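You operate a simulated robot arm through the tools that you are given. There is no shell and no other tool.

You are at the controls of a simulated robot arm. One attempt, no reset.

## Task
Put things in order on the top of the narrow white belt. At the end: the cream jar with a blue lid (marked "Pearl barley") stands where the white paper roll stood; the white paper roll from the top of the narrow white belt stands where the small blue tub (marked "Oats") stood; the green bottle (marked "Green peas") stands where the cream jar with a blue lid stood; the small blue tub stands on top of the white spool; whatever was shut is shut again. Leave all else as you found it, and nothing knocked over.

Only the result counts: the job must be done as asked and must still hold three seconds after the hand-in. Knocking over, shifting, dropping, spilling or breaking anything else fails it. A push-on lid holds only when it is set on centred and level and pressed home; a screw cap is set on level and turned clockwise until tight.

## Robot
A 7-joint arm with a two-finger gripper, fixed in place. Base frame: the origin is at the foot of the arm, x ahead of it, y to its left, z up; the work surface is at about z = 0. Lengths are in m, angles in rad, forces in N, time in s.
With the tool pointing down near the work surface it reaches from about 0.16 to 0.38 m from the base axis. Its first joint turns from -1.257 to 1.257 rad. Payload 0.6 kg.
Tool frame: the origin (TCP) lies between the finger pads and is the grasp point; the fingertips stand 0.022 m ahead of it; z points along the fingers, y is the line along which they close. Largest opening 0.092 m; the body of the gripper starts 0.065 m behind the TCP.
Orientation is that of the tool frame in the base frame, as [roll, pitch, yaw] about the fixed x, y, z axes, in that order (R = Rz(yaw) Ry(pitch) Rx(roll)). With the fingers straight down and closing along the base's y, the tool's x points along the base's -x, its y along +y and its z along -z.

## Interface
- The arm moves only by the tool play_rows. Its argument "series" is one flat list of numbers, 7 for each row, row after row: the shift along the tool's x, y, z in m, then the turn, a rotation vector about the tool's x, y, z in rad, then the opening, from 0 (shut) to 1 (fully open). In form: [tx, ty, tz, rx, ry, rz, hand, tx, ty, tz, rx, ry, rz, hand, ...]. A call has 1 to 20 rows; each row is the pose to reach, as a shift and turn from the pose commanded when the call began, along the tool's axes at that moment. Rows are played at 5 a second. More than 0.05 m and 0.15 rad between two rows, or a gripper value outside its range, and nothing of the call is played. A pose out of reach is approached as far as the arm can. The call stops where the force on the tool passes 40 N (or 10 N more than at its start, if that is more) or the arm is blocked; 0.2 s more then pass. Each finger halts on what it meets, pressing with about 23 N; the grip force reading is that of the motor and also rises with nothing between the fingers. The clock runs only during rows and for 0.2 s after the last one: add rows that repeat a pose to give the fingers time. It gives the time, the measured TCP pose, the force on the tool (base axes), the opening and the grip force at its end, in the units of the frame above (readings bear some noise), with the torque about the TCP (base axes, N m) and any sound that the robot's microphone picked up, and new pictures: "views" is both (left out), scene, wrist or none.
- Cameras (640 x 400 px; columns grow to the right, rows downward): "scene" is fixed at [0.0532, -0.2691, 0.4041]; the picture's right is [0.79, -0.61, 0.00], its down [-0.34, -0.45, -0.83] and it looks along [0.50, 0.66, -0.56] (base axes); focal length 214 px, centre (320, 200). "wrist" rides on the gripper at [0.071, 0.019, -0.102] in the tool frame; the picture's right is [-0.26, 0.97, 0.00], its down [-0.75, -0.20, -0.63] and it looks along [-0.60, -0.16, 0.78] (tool axes); focal length 280 px, centre (320, 200). There is no depth. A picture from a camera that has moved, and an enlarged one, comes with that camera's place and axes in the base frame and with its lens.
- zoom(camera, box): a new picture of the part [left, top, right, bottom] of that camera's present view, enlarged. It takes no simulated time.
- finish_job(): hands the job in; it is judged then, once.

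Places have to be worked out from the pictures, the camera data and where the tool is seen. Open the gripper and draw the arm clear of the work before you hand the job in, unless the task says otherwise.

The tools are called by a JSON object that holds its "fn" and its "kwargs". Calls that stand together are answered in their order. play_rows: Moves the arm, as the interface text tells. Its arguments: {"type":"object","properties":{"series":{"type":"array","items":{"type":"number"}},"views":{"type":"string","enum":["both","scene","wrist","none"]}},"required":["series"]} The other tools are called the same way: zoom (camera, box) takes an enlarged picture of a part of a camera's view; finish_job () hands the job in.

At the start:

```text
t: 0.0
ee_pos: [0.1759, -0.1016, 0.3089]
tcp_rot: [3.14, 0.0, -3.141]
ft_force: [-0.1, -0.2, 0.8]
wrist_torque: [0.0, -0.03, -0.02]
finger_gap: 0.0922
gripper_force: 0.1
```

scene: 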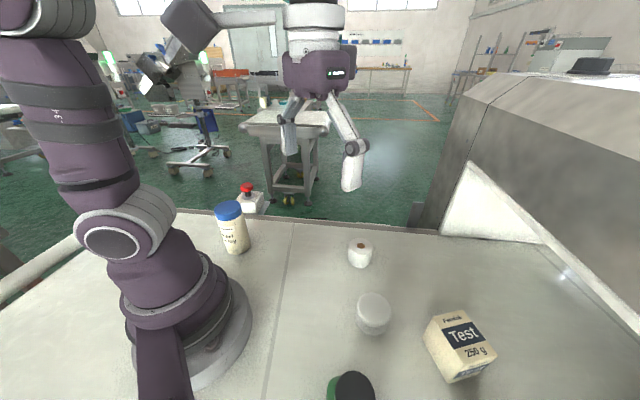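
wrist: 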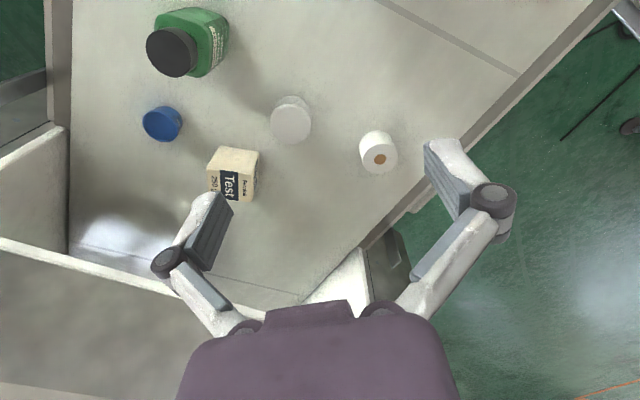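

I'll start by enlarging both views to see each object before moving anything.

{"fn": "zoom", "kwargs": {"camera": "scene", "box": [180, 180, 520, 400]}}

{"fn": "zoom", "kwargs": {"camera": "wrist", "box": [60, 0, 460, 250]}}

```text
1.82 times, centred on (350, 290) of scene
camera zoom: at [0.0532, -0.2691, 0.4041], right [0.79, -0.61, 0.0], down [-0.34, -0.45, -0.83], along [0.5, 0.66, -0.56], focal length 390 px, centre (266, 36)
```

zoom: 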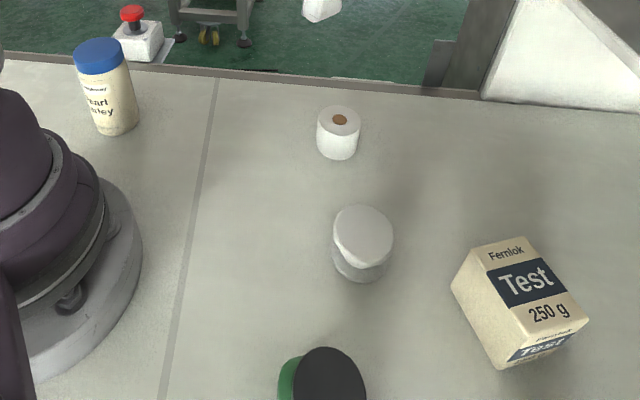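

```text
1.60 times, centred on (260, 125) of wrist
camera zoom: at [0.1052, -0.0822, 0.4114], right [0.26, 0.97, 0.0], down [0.75, -0.2, 0.63], along [0.6, -0.16, -0.78], focal length 449 px, centre (416, 320)
```

zoom: 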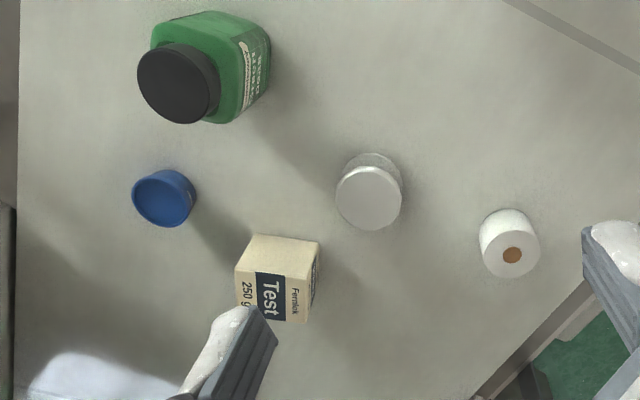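

The wrist and scene views together put the roll near (0.339, -0.051), the spool near (0.25, -0.165), the bottle near (0.125, -0.234) and the jar near (0.123, 0.166). The tub is only in the wrist view, roughly at (0.205, -0.335), so I'll move the hand high over that side for a closer look.

{"fn": "play_rows", "kwargs": {"series": [-0.005, -0.04, 0.01, 0, 0, 0, 1, -0.01, -0.08, 0.02, 0, 0, 0, 1, -0.015, -0.12, 0.03, 0, 0, 0, 1, -0.02, -0.15, 0.04, 0, 0, 0, 1, -0.02, -0.15, 0.04, 0, 0, 0, 1], "views": "both"}}

```text
t: 1.2
ee_pos: [0.1945, -0.2515, 0.268]
tcp_rot: [-3.142, 0.001, 3.141]
ft_force: [0.0, 0.6, 0.3]
wrist_torque: [-0.03, -0.02, 0.0]
finger_gap: 0.0921
gripper_force: 0.1
camera wrist: at [0.1246, -0.2317, 0.3704], right [0.26, 0.97, 0.0], down [0.75, -0.2, 0.62], along [0.6, -0.16, -0.78], focal length 280 px, centre (320, 200)
```

scene: 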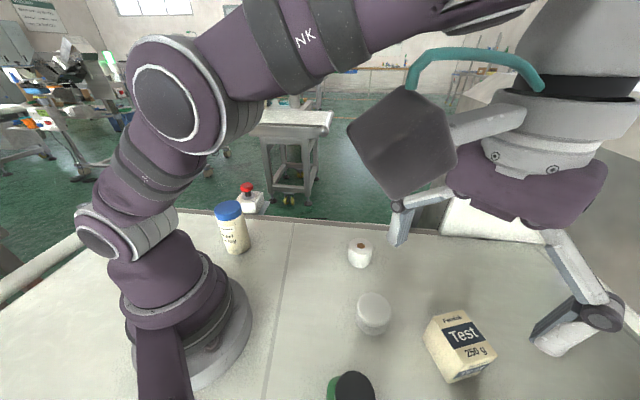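
wrist: 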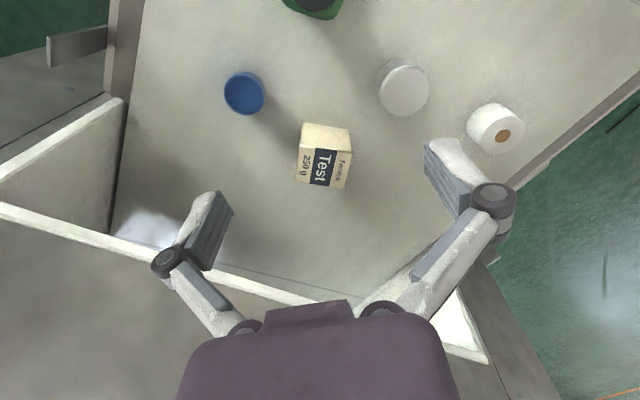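

The tub is clearer now, so I'll zoom in on it and on the spool.

{"fn": "zoom", "kwargs": {"camera": "wrist", "box": [180, 40, 340, 140]}}

{"fn": "zoom", "kwargs": {"camera": "wrist", "box": [340, 40, 532, 160]}}

{"fn": "zoom", "kwargs": {"camera": "scene", "box": [300, 220, 460, 320]}}

{"fn": "zoom", "kwargs": {"camera": "scene", "box": [180, 180, 308, 260]}}

```text
4.00 times, centred on (260, 90) of wrist
camera zoom: at [0.1246, -0.2317, 0.3704], right [0.26, 0.97, 0.0], down [0.75, -0.2, 0.62], along [0.6, -0.16, -0.78], focal length 1122 px, centre (560, 640)
```

zoom: 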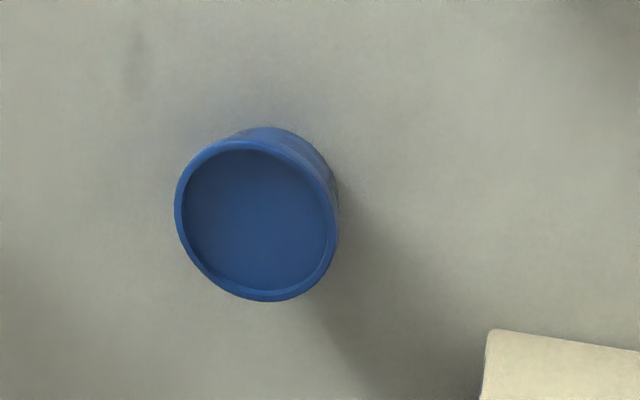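

```text
3.33 times, centred on (436, 100) of wrist
camera zoom: at [0.1246, -0.2317, 0.3704], right [0.26, 0.97, 0.0], down [0.75, -0.2, 0.62], along [0.6, -0.16, -0.78], focal length 935 px, centre (-67, 533)
```

zoom: 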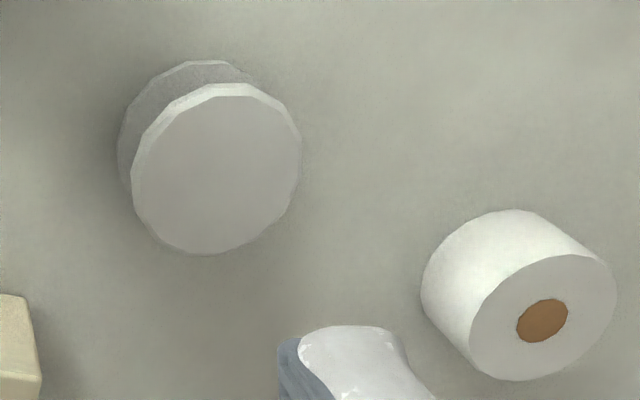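

```text
4.00 times, centred on (380, 270) of scene
camera zoom: at [0.0532, -0.2691, 0.4041], right [0.79, -0.61, 0.0], down [-0.34, -0.45, -0.83], along [0.5, 0.66, -0.56], focal length 858 px, centre (80, -80)
```

zoom: 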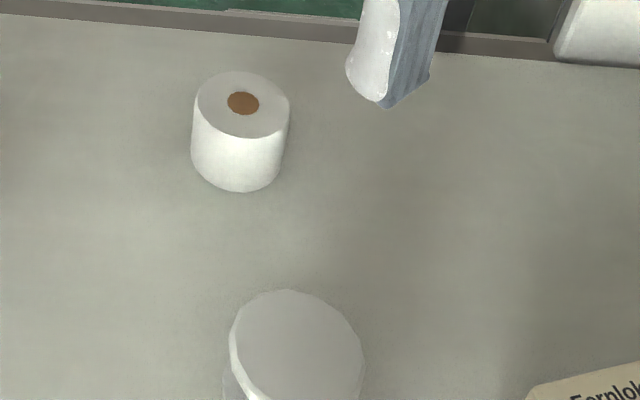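

```text
5.00 times, centred on (244, 220) of scene
camera zoom: at [0.0532, -0.2691, 0.4041], right [0.79, -0.61, 0.0], down [-0.34, -0.45, -0.83], along [0.5, 0.66, -0.56], focal length 1072 px, centre (700, 100)
```

zoom: 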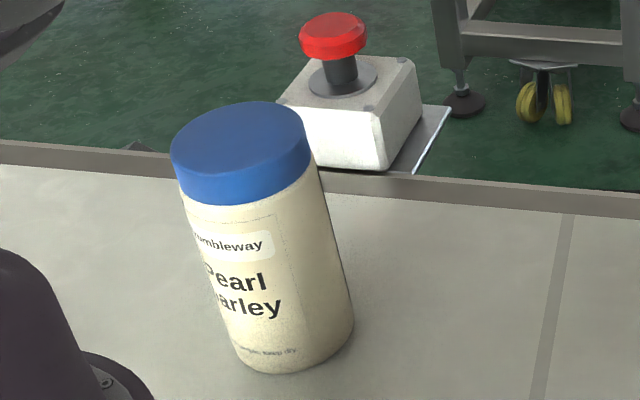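

Triangulating two wrist views puts the tub rim near (0.21, -0.347), low (z about 0.03), close to the edge of reach. I'll move above it at about z = 0.2 to refine this and check reach.

{"fn": "play_rows", "kwargs": {"series": [-0.004, -0.03, 0.02, 0, 0, 0, 1, -0.007, -0.06, 0.045, 0, 0, 0, 1, -0.011, -0.0934, 0.069, 0, 0, 0, 1, -0.011, -0.0934, 0.069, 0, 0, 0, 1, -0.011, -0.0934, 0.069, 0, 0, 0, 1], "views": "both"}}

```text
t: 2.4
ee_pos: [0.1884, -0.3084, 0.1934]
tcp_rot: [-3.142, 0.0, 3.141]
ft_force: [-0.4, -0.1, 1.1]
wrist_torque: [0.0, -0.03, -0.01]
finger_gap: 0.0923
gripper_force: 0.0
out of reach, approached as far as the arm can: row 1, 2, 3, 4, 5
camera wrist: at [0.1184, -0.2879, 0.2966], right [0.26, 0.96, 0.0], down [0.75, -0.2, 0.63], along [0.6, -0.16, -0.78], focal length 280 px, centre (320, 200)
```

scene: 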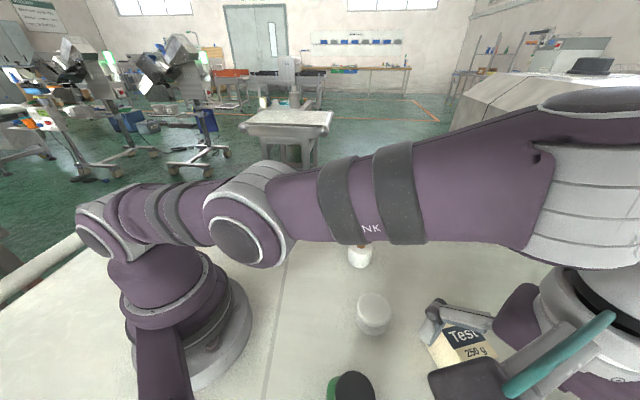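
wrist: 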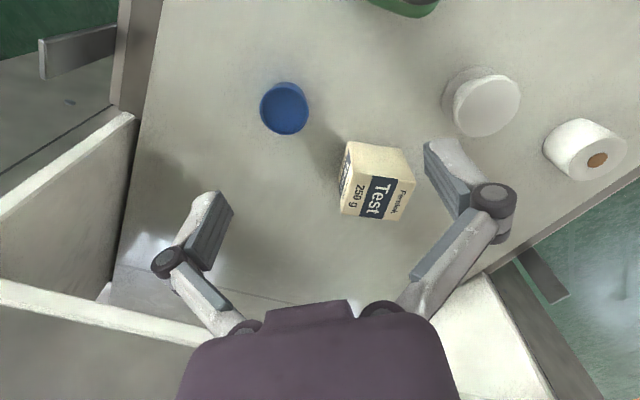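

The arm tops out near 0.36 m radius at this height. I'll zoom in on the tub from here to fix its position.

{"fn": "zoom", "kwargs": {"camera": "wrist", "box": [240, 60, 368, 140]}}

{"fn": "zoom", "kwargs": {"camera": "wrist", "box": [320, 40, 640, 240]}}

```text
5.00 times, centred on (304, 100) of wrist
camera zoom: at [0.1184, -0.2879, 0.2966], right [0.26, 0.96, 0.0], down [0.75, -0.2, 0.63], along [0.6, -0.16, -0.78], focal length 1402 px, centre (400, 700)
```

zoom: 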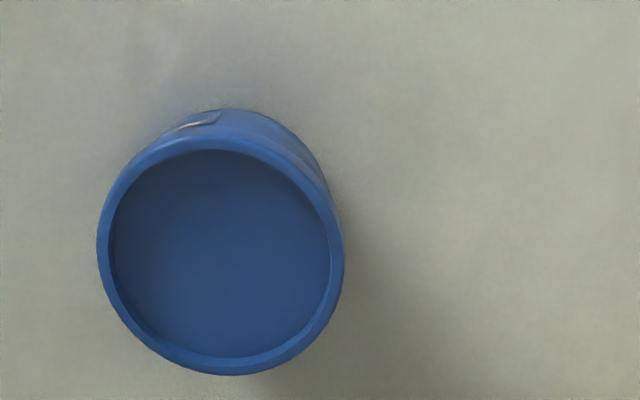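

```text
2.00 times, centred on (480, 140) of wrist
camera zoom: at [0.1184, -0.2879, 0.2966], right [0.26, 0.96, 0.0], down [0.75, -0.2, 0.63], along [0.6, -0.16, -0.78], focal length 561 px, centre (0, 320)
```

zoom: 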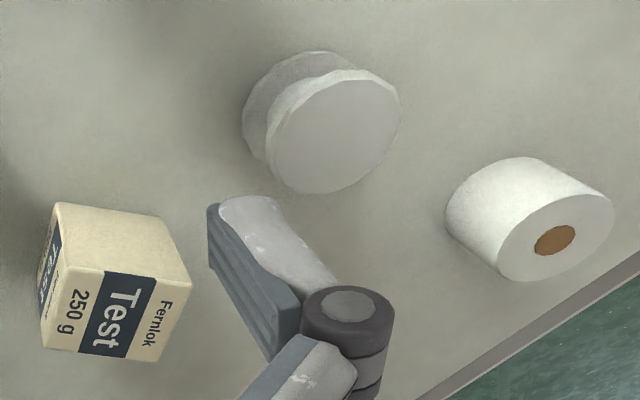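

The three wrist views agree that the tub rim is centred at about (0.2095, -0.3495), z 0.027, diameter about 0.048. That's 0.41 m out, so it will need a tilted hand, and the green bottle is in the way of the camera housing there. My plan is to park the jar at a temporary spot and move the bottle first; now I'll raise the hand and yaw over the bottle to look at it.

{"fn": "play_rows", "kwargs": {"series": [0.008, 0.0094, -0.02, 0, 0, 0.135, 1, 0.016, 0.0188, -0.04, 0, 0, 0.27, 1, 0.024, 0.0281, -0.06, 0, 0, 0.405, 1, 0.032, 0.0375, -0.08, 0, 0, 0.54, 1, 0.04, 0.0469, -0.09, 0, 0, 0.675, 1, 0.048, 0.0563, -0.1, 0, 0, 0.81, 1, 0.056, 0.0656, -0.11, 0, 0, 0.945, 1, 0.064, 0.075, -0.11, 0, 0, 1.08, 1, 0.064, 0.075, -0.11, 0, 0, 1.08, 1], "views": "both"}}

```text
t: 4.4
ee_pos: [0.124, -0.2341, 0.3068]
tcp_rot: [-3.141, 0.0, 2.059]
ft_force: [0.5, 0.2, -0.2]
wrist_torque: [0.01, 0.02, 0.01]
finger_gap: 0.0918
gripper_force: 0.0
camera wrist: at [0.1088, -0.1613, 0.4083], right [0.98, 0.22, 0.0], down [0.17, -0.76, 0.63], along [0.14, -0.61, -0.78], focal length 280 px, centre (320, 200)
```

scene: 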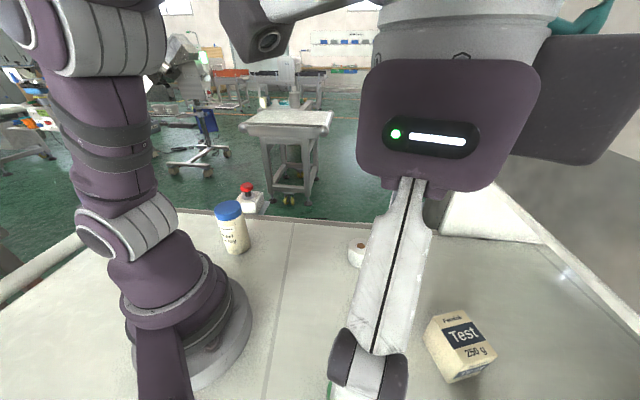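
wrist: 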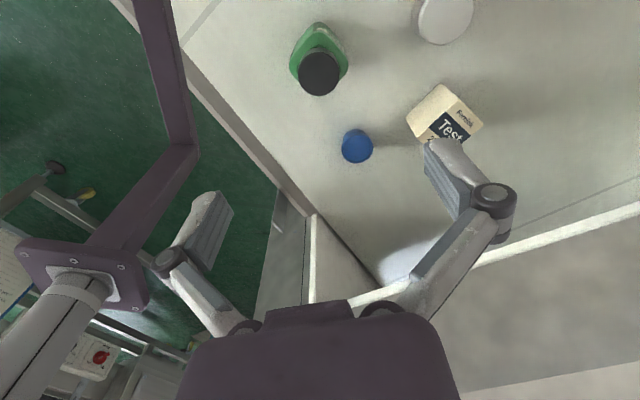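

The hand is above the bottle. I'll zoom in on the bottle and tub from this angle.

{"fn": "zoom", "kwargs": {"camera": "wrist", "box": [256, 10, 384, 90]}}

{"fn": "zoom", "kwargs": {"camera": "wrist", "box": [300, 90, 428, 170]}}

```text
5.00 times, centred on (320, 50) of wrist
camera zoom: at [0.1088, -0.1613, 0.4083], right [0.98, 0.22, 0.0], down [0.17, -0.76, 0.63], along [0.14, -0.61, -0.78], focal length 1402 px, centre (320, 950)
```

zoom: 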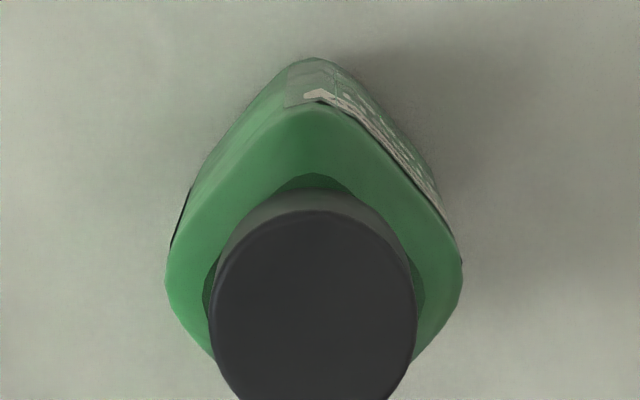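

```text
5.00 times, centred on (364, 130) of wrist
camera zoom: at [0.1088, -0.1613, 0.4083], right [0.98, 0.22, 0.0], down [0.17, -0.76, 0.63], along [0.14, -0.61, -0.78], focal length 1402 px, centre (100, 550)
```

zoom: 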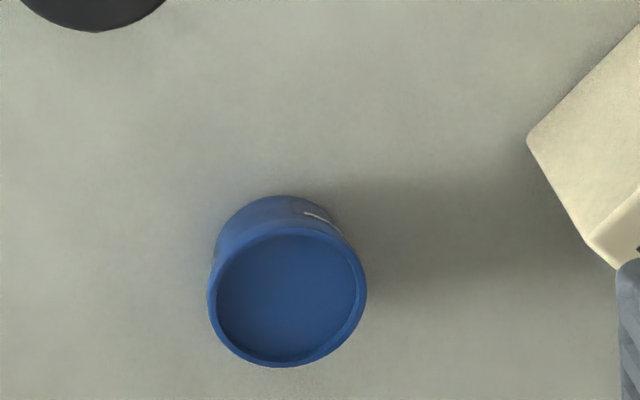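

The bottle is a rounded square centred near (0.1235, -0.234) and about 0.12 tall, with its face normals at about 57° and -33°. Next I'll swing along an arc at constant height to look down on the jar near (0.123, 0.166).

{"fn": "play_rows", "kwargs": {"series": [0.0058, 0.0375, 0, 0, 0, -0.1439, 1, 0.0168, 0.0734, 0, 0, 0, -0.2878, 1, 0.0327, 0.1069, 0, 0, 0, -0.4317, 1, 0.0531, 0.1373, 0, 0, 0, -0.5756, 1, 0.0773, 0.1641, 0, 0, 0, -0.7195, 1, 0.1048, 0.1869, 0, 0, 0, -0.8634, 1, 0.1349, 0.2053, 0, 0, 0, -1.0073, 1, 0.1669, 0.2188, 0, 0, 0, -1.1512, 1, 0.2002, 0.2277, 0, 0, 0, -1.2951, 1, 0.2337, 0.2313, 0, 0, 0, -1.439, 1, 0.2672, 0.2302, 0, 0, 0, -1.5829, 1, 0.2996, 0.2244, 0, 0, 0, -1.7268, 1, 0.3304, 0.214, 0, 0, 0, -1.8707, 1, 0.359, 0.1995, 0, 0, 0, -2.0146, 1, 0.359, 0.1995, 0, 0, 0, -2.0146, 1], "views": "both"}}

```text
t: 7.6
ee_pos: [0.132, 0.1774, 0.3063]
tcp_rot: [3.142, 0.0, -2.205]
ft_force: [-0.5, 0.5, -1.0]
wrist_torque: [0.0, 0.01, 0.0]
finger_gap: 0.0917
gripper_force: 0.1
camera wrist: at [0.0747, 0.1327, 0.4082], right [-0.62, 0.78, 0.0], down [0.61, 0.49, 0.63], along [0.49, 0.39, -0.78], focal length 280 px, centre (320, 200)
```

scene: 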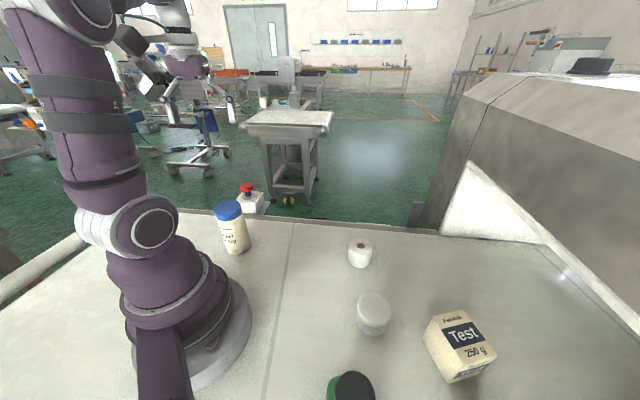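
wrist: 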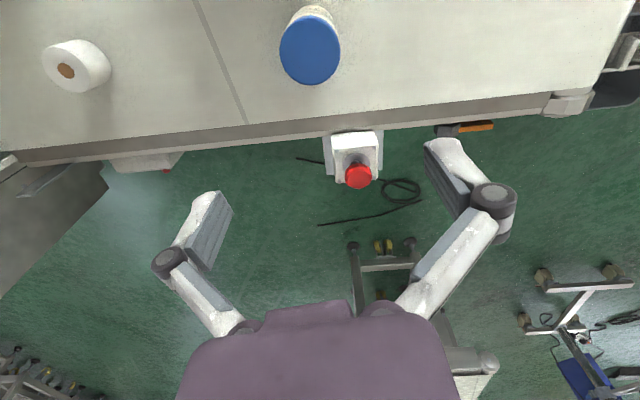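

The jar and roll are both in view now, so I'll zoom in on each for precise positions.

{"fn": "zoom", "kwargs": {"camera": "wrist", "box": [246, 0, 374, 80]}}

{"fn": "zoom", "kwargs": {"camera": "wrist", "box": [10, 20, 138, 100]}}

{"fn": "zoom", "kwargs": {"camera": "scene", "box": [310, 280, 438, 360]}}

{"fn": "zoom", "kwargs": {"camera": "scene", "box": [310, 220, 438, 300]}}

```text
5.00 times, centred on (310, 40) of wrist
camera zoom: at [0.0747, 0.1327, 0.4082], right [-0.62, 0.78, 0.0], down [0.61, 0.49, 0.63], along [0.49, 0.39, -0.78], focal length 1402 px, centre (370, 1000)
```

zoom: 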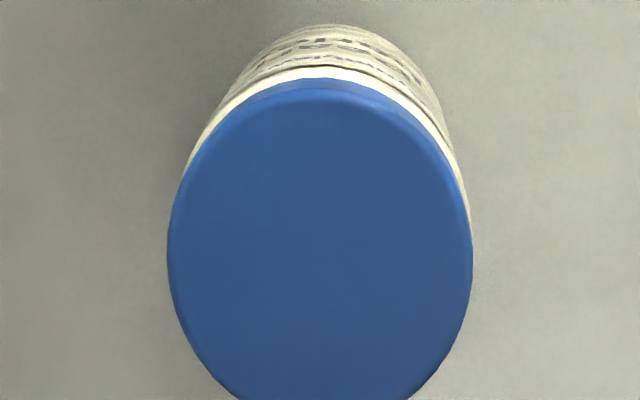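

```text
5.00 times, centred on (74, 60) of wrist
camera zoom: at [0.0747, 0.1327, 0.4082], right [-0.62, 0.78, 0.0], down [0.61, 0.49, 0.63], along [0.49, 0.39, -0.78], focal length 1402 px, centre (1550, 900)
```

zoom: 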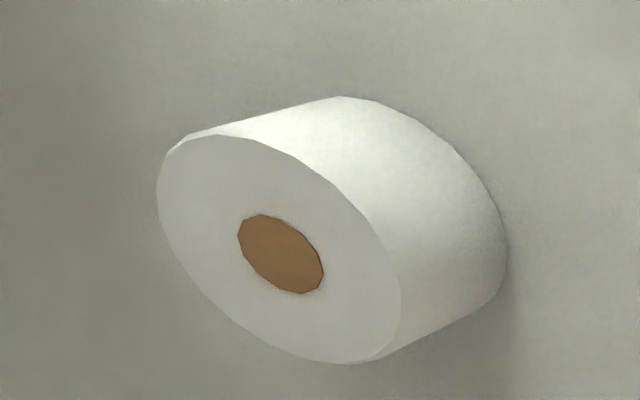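

```text
5.00 times, centred on (374, 320) of scene
camera zoom: at [0.0532, -0.2691, 0.4041], right [0.79, -0.61, 0.0], down [-0.34, -0.45, -0.83], along [0.5, 0.66, -0.56], focal length 1072 px, centre (50, -400)
```

zoom: 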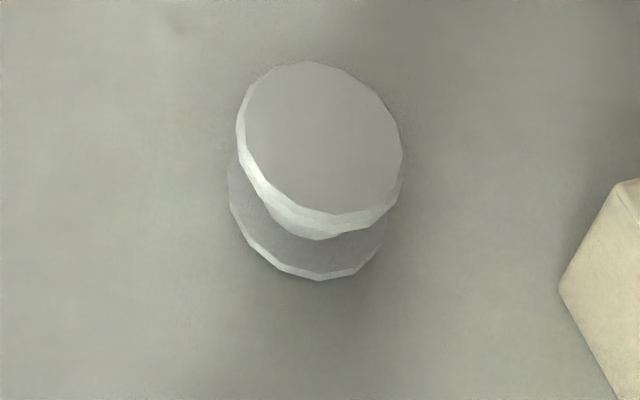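

```text
5.00 times, centred on (374, 260) of scene
camera zoom: at [0.0532, -0.2691, 0.4041], right [0.79, -0.61, 0.0], down [-0.34, -0.45, -0.83], along [0.5, 0.66, -0.56], focal length 1072 px, centre (50, -100)
```

zoom: 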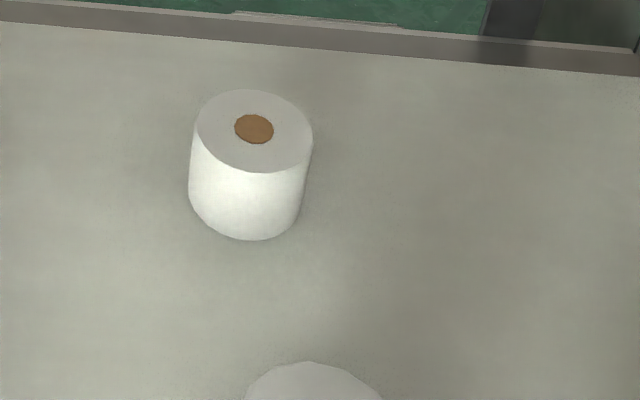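

The jar is centred at about (0.124, 0.159), lid top at about z 0.122, diameter about 0.056. I'll centre over it and drop to z = 0.20 to check alignment before descending.

{"fn": "play_rows", "kwargs": {"series": [0.01, -0.0025, 0.035, 0, 0, 0, 1, 0.0195, -0.0045, 0.07, 0, 0, 0, 1, 0.0195, -0.0045, 0.1063, 0, 0, 0, 1, 0.0195, -0.0045, 0.1063, 0, 0, 0, 1], "views": "both"}}

```text
t: 8.6
ee_pos: [0.1227, 0.159, 0.1998]
tcp_rot: [3.141, 0.0, -2.206]
ft_force: [0.1, -0.7, 0.3]
wrist_torque: [0.02, 0.02, 0.02]
finger_gap: 0.0922
gripper_force: 0.1
camera wrist: at [0.0661, 0.1147, 0.302], right [-0.62, 0.78, 0.0], down [0.61, 0.48, 0.63], along [0.49, 0.39, -0.78], focal length 280 px, centre (320, 200)
```

scene: 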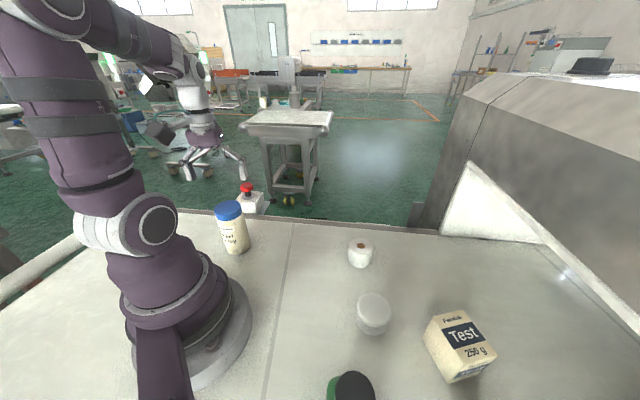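
wrist: 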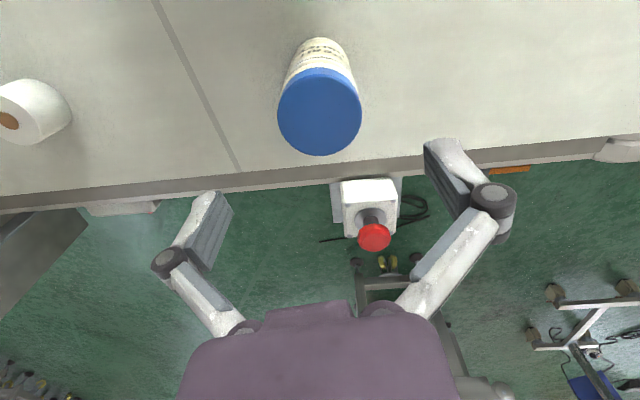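

{"fn": "zoom", "kwargs": {"camera": "wrist", "box": [240, 20, 400, 170]}}

{"fn": "zoom", "kwargs": {"camera": "scene", "box": [180, 120, 308, 260]}}

```text
2.67 times, centred on (320, 95) of wrist
camera zoom: at [0.0661, 0.1147, 0.302], right [-0.62, 0.78, 0.0], down [0.61, 0.48, 0.63], along [0.49, 0.39, -0.78], focal length 748 px, centre (320, 480)
```

zoom: 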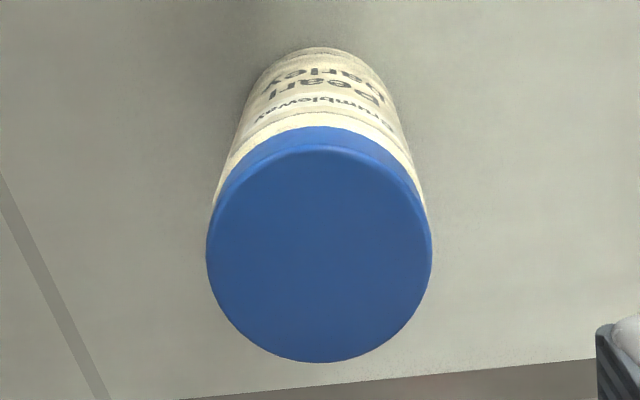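

```text
2.86 times, centred on (244, 190) of scene
camera zoom: at [0.0532, -0.2691, 0.4041], right [0.79, -0.61, 0.0], down [-0.34, -0.45, -0.83], along [0.5, 0.66, -0.56], focal length 613 px, centre (537, 229)
```

zoom: 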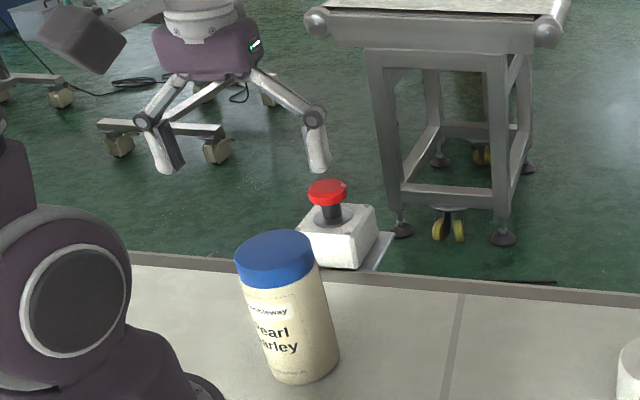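

The jar's lid centre lines up under the TCP to within about 1 mm at (0.1227, 0.159). I'll descend to z ≈ 0.068 and close on the jar body.

{"fn": "play_rows", "kwargs": {"series": [0, 0, 0.033, 0, 0, 0, 1, 0, 0, 0.066, 0, 0, 0, 1, 0, 0, 0.099, 0, 0, 0, 1, 0, 0, 0.132, 0, 0, 0, 1, 0, 0, 0.132, 0, 0, 0, 1, 0, 0, 0.132, 0, 0, 0, 0.5, 0, 0, 0.132, 0, 0, 0, 0, 0, 0, 0.132, 0, 0, 0, 0, 0, 0, 0.132, 0, 0, 0, 0, 0, 0, 0.132, 0, 0, 0, 0], "views": "both"}}

```text
t: 9.7
ee_pos: [0.1218, 0.1586, 0.0696]
tcp_rot: [-3.142, 0.003, -2.205]
ft_force: [-1.1, -2.6, 14.6]
wrist_torque: [0.05, -0.14, -0.02]
finger_gap: 0.0926
gripper_force: 0.1
stopped in row 5: the force on the tool passed its limit at 55 N (the readings are from after the stop); the commanded pose is now the measured one
camera wrist: at [0.0666, 0.1139, 0.171], right [-0.62, 0.78, 0.0], down [0.61, 0.48, 0.63], along [0.49, 0.39, -0.78], focal length 280 px, centre (320, 200)
```

scene: 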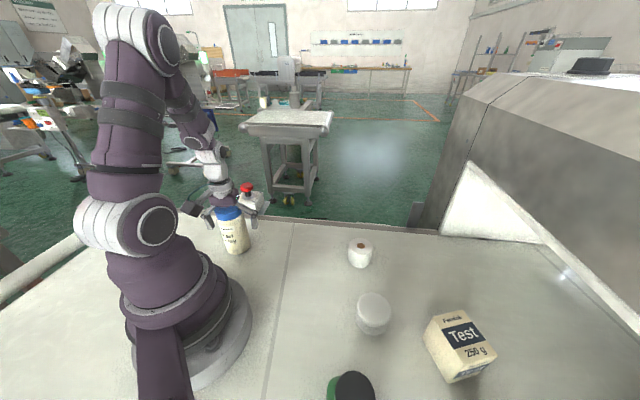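
wrist: 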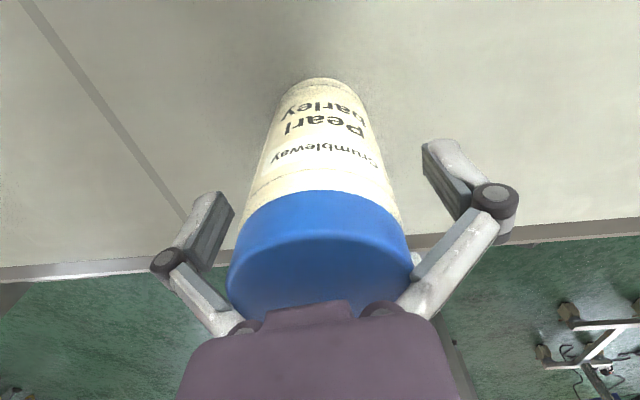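

The palm touched the lid at TCP z ≈ 0.070, so its clearance is less than I assumed. I'll back up about 10 mm, check the jar hasn't moved, and grip there instead.

{"fn": "play_rows", "kwargs": {"series": [0, 0, -0.0095, 0, 0, 0, 1, 0, 0, -0.0095, 0, 0, 0, 1], "views": "both"}}

{"fn": "zoom", "kwargs": {"camera": "scene", "box": [180, 160, 308, 260]}}

```text
t: 10.3
ee_pos: [0.1232, 0.1579, 0.0788]
tcp_rot: [3.14, 0.002, -2.206]
ft_force: [0.0, 0.7, 0.2]
wrist_torque: [0.03, 0.0, 0.02]
finger_gap: 0.0921
gripper_force: 0.1
camera wrist: at [0.0666, 0.1137, 0.1802], right [-0.62, 0.78, 0.0], down [0.61, 0.48, 0.63], along [0.49, 0.39, -0.78], focal length 280 px, centre (320, 200)
```

scene: 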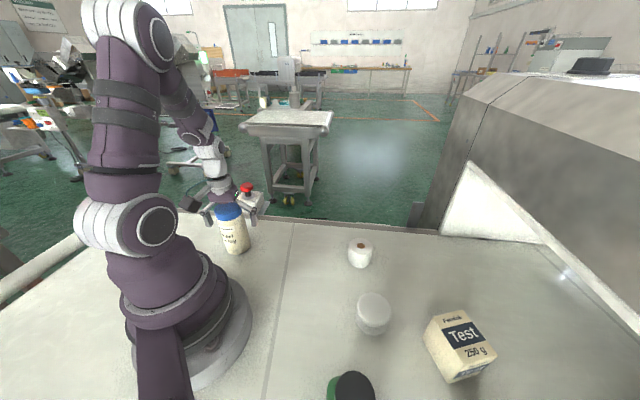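
wrist: 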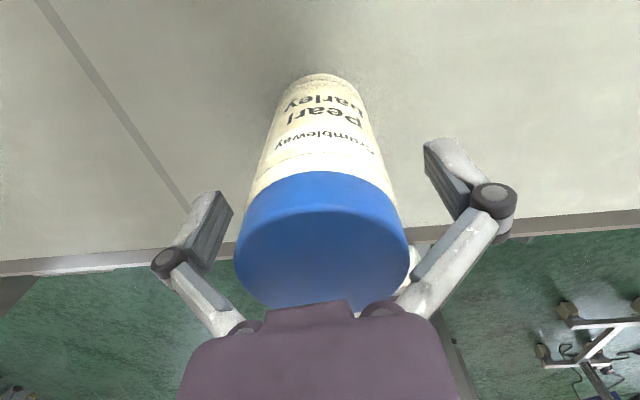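

```text
4.00 times, centred on (244, 210) of scene
camera zoom: at [0.0532, -0.2691, 0.4041], right [0.79, -0.61, 0.0], down [-0.34, -0.45, -0.83], along [0.5, 0.66, -0.56], focal length 858 px, centre (624, 160)
```

zoom: 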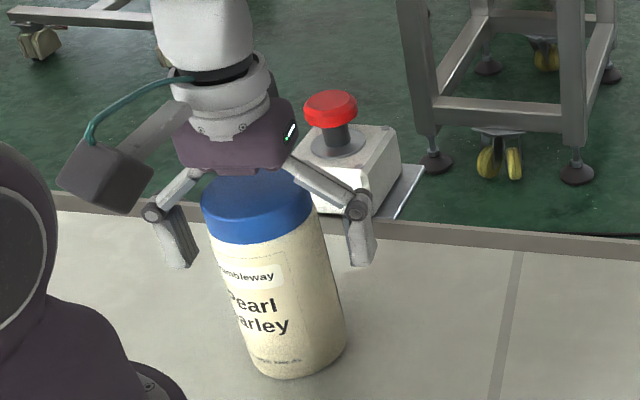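

The jar is still upright and centred. I'll go down 5 mm (about 4 mm palm clearance) so the pads grip the body below the lid, then close.

{"fn": "play_rows", "kwargs": {"series": [0, 0, 0.005, 0, 0, 0, 1, 0, 0, 0.005, 0, 0, 0, 0.7, 0, 0, 0.005, 0, 0, 0, 0.4, 0, 0, 0.005, 0, 0, 0, 0, 0, 0, 0.005, 0, 0, 0, 0, 0, 0, 0.005, 0, 0, 0, 0, 0, 0, 0.005, 0, 0, 0, 0], "views": "both"}}

{"fn": "zoom", "kwargs": {"camera": "scene", "box": [180, 160, 308, 260]}}

```text
t: 11.5
ee_pos: [0.1237, 0.1579, 0.0736]
tcp_rot: [3.141, 0.003, -2.203]
ft_force: [-4.6, -5.2, 27.5]
wrist_torque: [-0.11, -0.05, -0.09]
finger_gap: 0.0797
gripper_force: 22.6
stopped in row 6: the force on the tool passed its limit at 41 N (the readings are from after the stop); the commanded pose is now the measured one
camera wrist: at [0.0667, 0.1138, 0.1755], right [-0.62, 0.78, 0.0], down [0.61, 0.48, 0.63], along [0.49, 0.39, -0.78], focal length 280 px, centre (320, 200)
```

scene: 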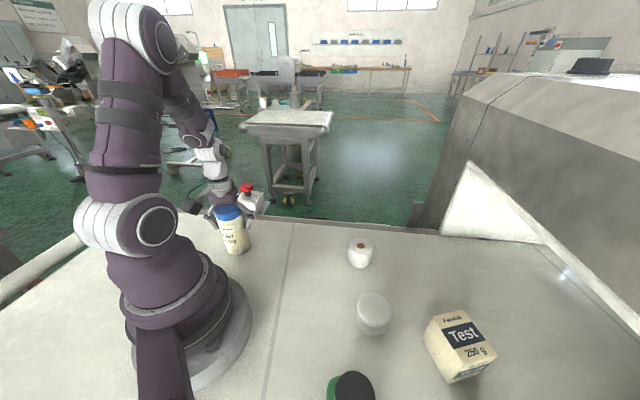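
wrist: 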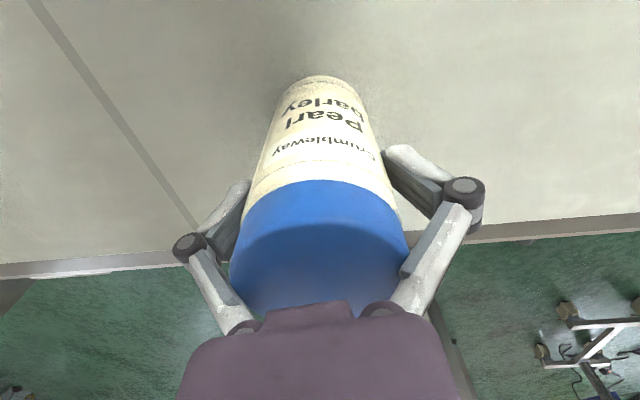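

```text
4.00 times, centred on (244, 210) of scene
camera zoom: at [0.0532, -0.2692, 0.4041], right [0.79, -0.61, 0.0], down [-0.34, -0.45, -0.83], along [0.5, 0.66, -0.56], focal length 858 px, centre (624, 160)
```

zoom: 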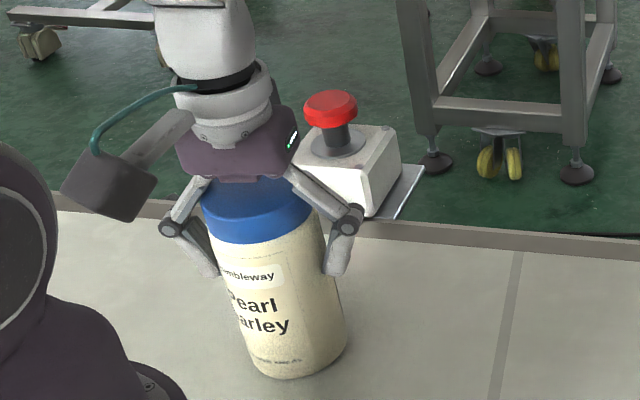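

Closing was stopped because the slanted finger links, not the palm, hit the lid edge. They need more room above the object, so I'll open, rise clear, and look at the finger geometry.

{"fn": "play_rows", "kwargs": {"series": [0, 0, 0, 0, 0, 0, 1, 0, 0, 0, 0, 0, 0, 1, 0, 0, -0.013, 0, 0, 0, 1, 0, 0, -0.0265, 0, 0, 0, 1, 0, 0, -0.0265, 0, 0, 0, 1], "views": "both"}}

{"fn": "zoom", "kwargs": {"camera": "wrist", "box": [140, 100, 540, 350]}}

{"fn": "zoom", "kwargs": {"camera": "scene", "box": [180, 160, 308, 260]}}

```text
t: 12.7
ee_pos: [0.123, 0.1586, 0.1001]
tcp_rot: [3.139, 0.004, -2.204]
ft_force: [0.2, 0.2, -0.8]
wrist_torque: [0.03, 0.04, 0.0]
finger_gap: 0.0919
gripper_force: 0.1
camera wrist: at [0.0665, 0.1136, 0.2018], right [-0.62, 0.78, 0.0], down [0.61, 0.48, 0.63], along [0.49, 0.39, -0.78], focal length 280 px, centre (320, 200)
```

scene: 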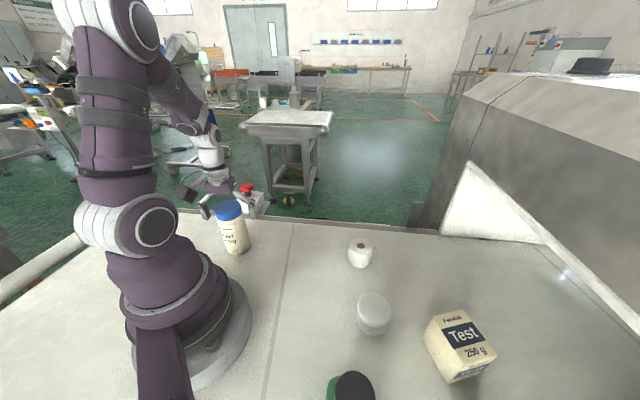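
wrist: 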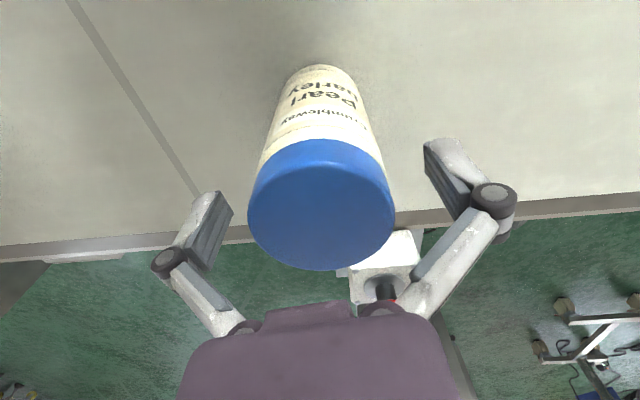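

```text
1.60 times, centred on (340, 225) of wrist
camera zoom: at [0.0665, 0.1136, 0.2018], right [-0.62, 0.78, 0.0], down [0.61, 0.48, 0.63], along [0.49, 0.39, -0.78], focal length 449 px, centre (288, 160)
```

zoom: 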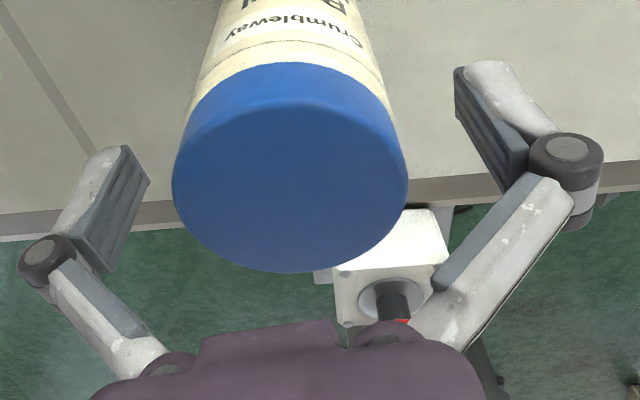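

```text
4.00 times, centred on (244, 210) of scene
camera zoom: at [0.0532, -0.2691, 0.4041], right [0.79, -0.61, 0.0], down [-0.34, -0.45, -0.83], along [0.5, 0.66, -0.56], focal length 858 px, centre (624, 160)
```

zoom: 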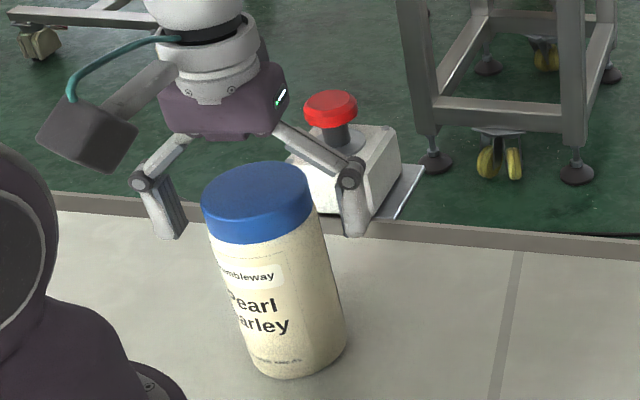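

The fingers swing on a linkage: the tips sit about 3 mm past the TCP when open and extend as they close, and the links need the object's top within about 35 mm behind the TCP. For the jar, TCP z ≈ 0.092 puts the pads on the body just below the lid, so I'll go there and close.

{"fn": "play_rows", "kwargs": {"series": [0, 0, 0.008, 0, 0, 0, 1, 0, 0, 0.008, 0, 0, 0, 0.8, 0, 0, 0.008, 0, 0, 0, 0.6, 0, 0, 0.008, 0, 0, 0, 0.4, 0, 0, 0.008, 0, 0, 0, 0.2, 0, 0, 0.008, 0, 0, 0, 0, 0, 0, 0.008, 0, 0, 0, 0, 0, 0, 0.008, 0, 0, 0, 0], "views": "both"}}

{"fn": "zoom", "kwargs": {"camera": "scene", "box": [180, 160, 308, 260]}}

```text
t: 14.5
ee_pos: [0.1235, 0.1584, 0.0915]
tcp_rot: [3.141, 0.004, -2.205]
ft_force: [-4.0, 1.3, 8.0]
wrist_torque: [-0.09, 0.12, -0.04]
finger_gap: 0.0556
gripper_force: 23.1
camera wrist: at [0.0667, 0.1137, 0.1938], right [-0.62, 0.78, 0.0], down [0.61, 0.48, 0.63], along [0.49, 0.39, -0.78], focal length 280 px, centre (320, 200)
```

scene: 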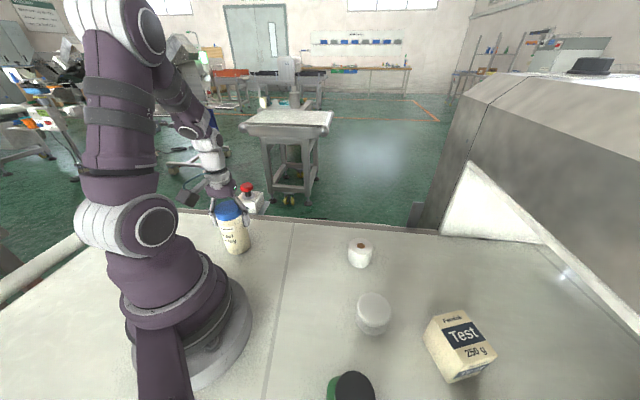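
wrist: 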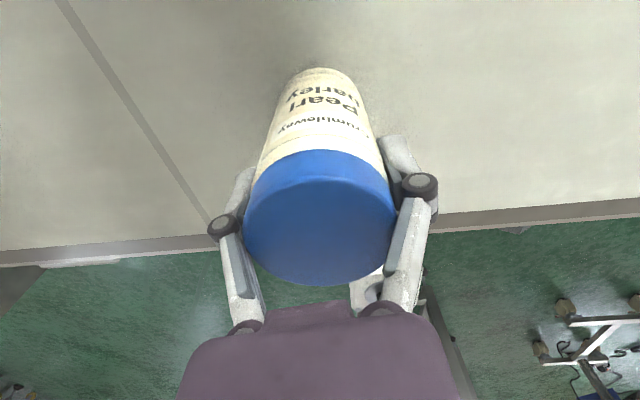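

```text
4.00 times, centred on (244, 210) of scene
camera zoom: at [0.0532, -0.2691, 0.4041], right [0.79, -0.61, 0.0], down [-0.34, -0.45, -0.83], along [0.5, 0.66, -0.56], focal length 858 px, centre (624, 160)
```

zoom: 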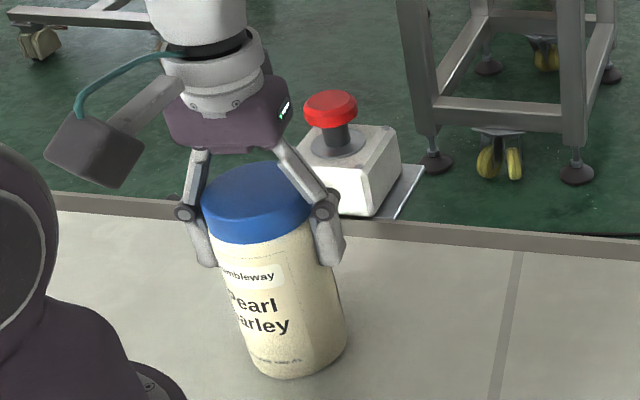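

Solid grip at gap 0.0556 with the pads on the body below the lid. I'll lift 3 cm and check that the lid stays on and the jar hangs level.

{"fn": "play_rows", "kwargs": {"series": [0, 0, -0.008, 0, 0, 0, 0, 0, 0, -0.02, 0, 0, 0, 0, 0, 0, -0.035, 0, 0, 0, 0, 0, 0, -0.035, 0, 0, 0, 0], "views": "both"}}

{"fn": "zoom", "kwargs": {"camera": "scene", "box": [180, 140, 308, 260]}}

```text
t: 15.5
ee_pos: [0.1235, 0.1577, 0.1263]
tcp_rot: [3.14, 0.001, -2.205]
ft_force: [0.4, 0.5, 0.4]
wrist_torque: [0.01, 0.0, 0.03]
finger_gap: 0.0553
gripper_force: 22.6
camera wrist: at [0.0668, 0.1136, 0.2288], right [-0.62, 0.78, 0.0], down [0.61, 0.48, 0.63], along [0.49, 0.39, -0.78], focal length 280 px, centre (320, 200)
```

scene: 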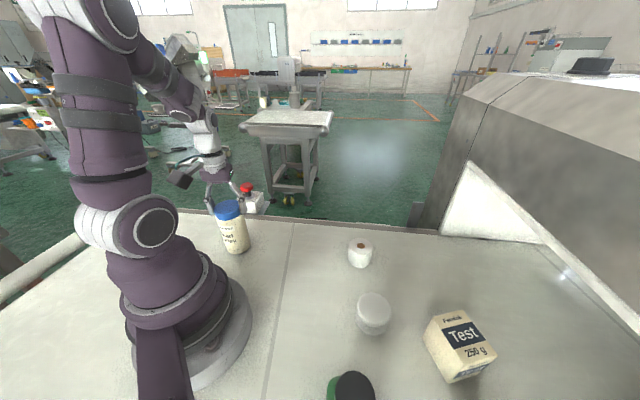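
wrist: 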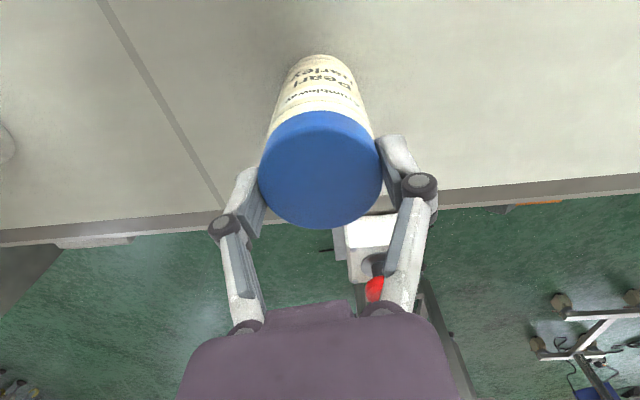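

```text
3.33 times, centred on (244, 200) of scene
camera zoom: at [0.0532, -0.2691, 0.4041], right [0.79, -0.61, 0.0], down [-0.34, -0.45, -0.83], along [0.5, 0.66, -0.56], focal length 715 px, centre (573, 200)
```

zoom: 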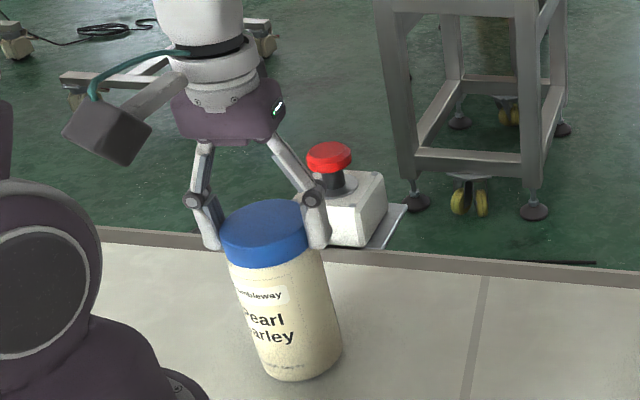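

The jar stayed on the table: the links had wedged on the lid edge and the pads weren't really gripping the body. I'll zoom in to see the exact finger, lid and body geometry before trying again.

{"fn": "zoom", "kwargs": {"camera": "wrist", "box": [200, 40, 456, 200]}}

{"fn": "zoom", "kwargs": {"camera": "wrist", "box": [200, 130, 456, 320]}}

{"fn": "zoom", "kwargs": {"camera": "scene", "box": [204, 180, 268, 260]}}

```text
2.50 times, centred on (328, 120) of wrist
camera zoom: at [0.0668, 0.1136, 0.2288], right [-0.62, 0.78, 0.0], down [0.61, 0.48, 0.63], along [0.49, 0.39, -0.78], focal length 701 px, centre (300, 400)
```

zoom: 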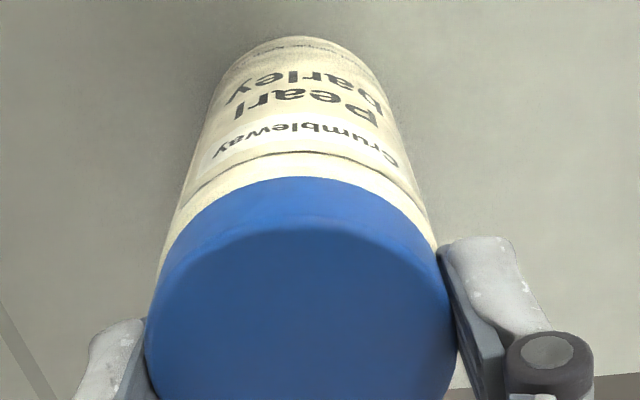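

```text
2.11 times, centred on (328, 225) of wrist
camera zoom: at [0.0668, 0.1136, 0.2288], right [-0.62, 0.78, 0.0], down [0.61, 0.48, 0.63], along [0.49, 0.39, -0.78], focal length 590 px, centre (303, 147)
```

zoom: 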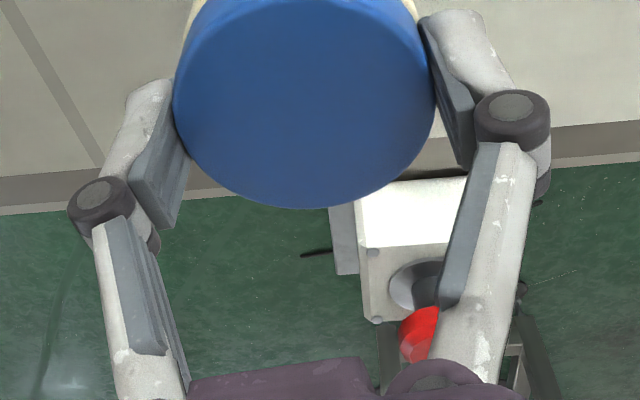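

```text
5.00 times, centred on (236, 220) of scene
camera zoom: at [0.0532, -0.2691, 0.4041], right [0.79, -0.61, 0.0], down [-0.34, -0.45, -0.83], along [0.5, 0.66, -0.56], focal length 1072 px, centre (740, 100)
```

zoom: 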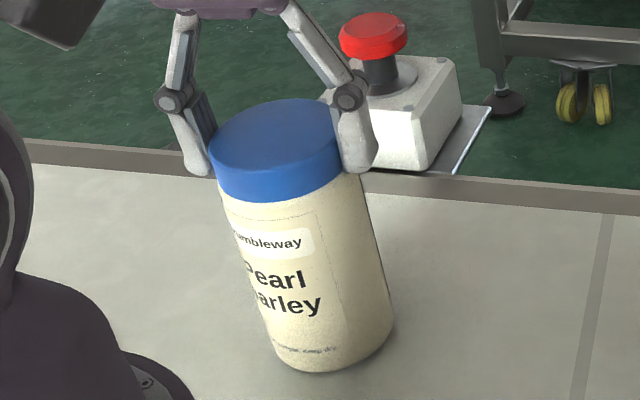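

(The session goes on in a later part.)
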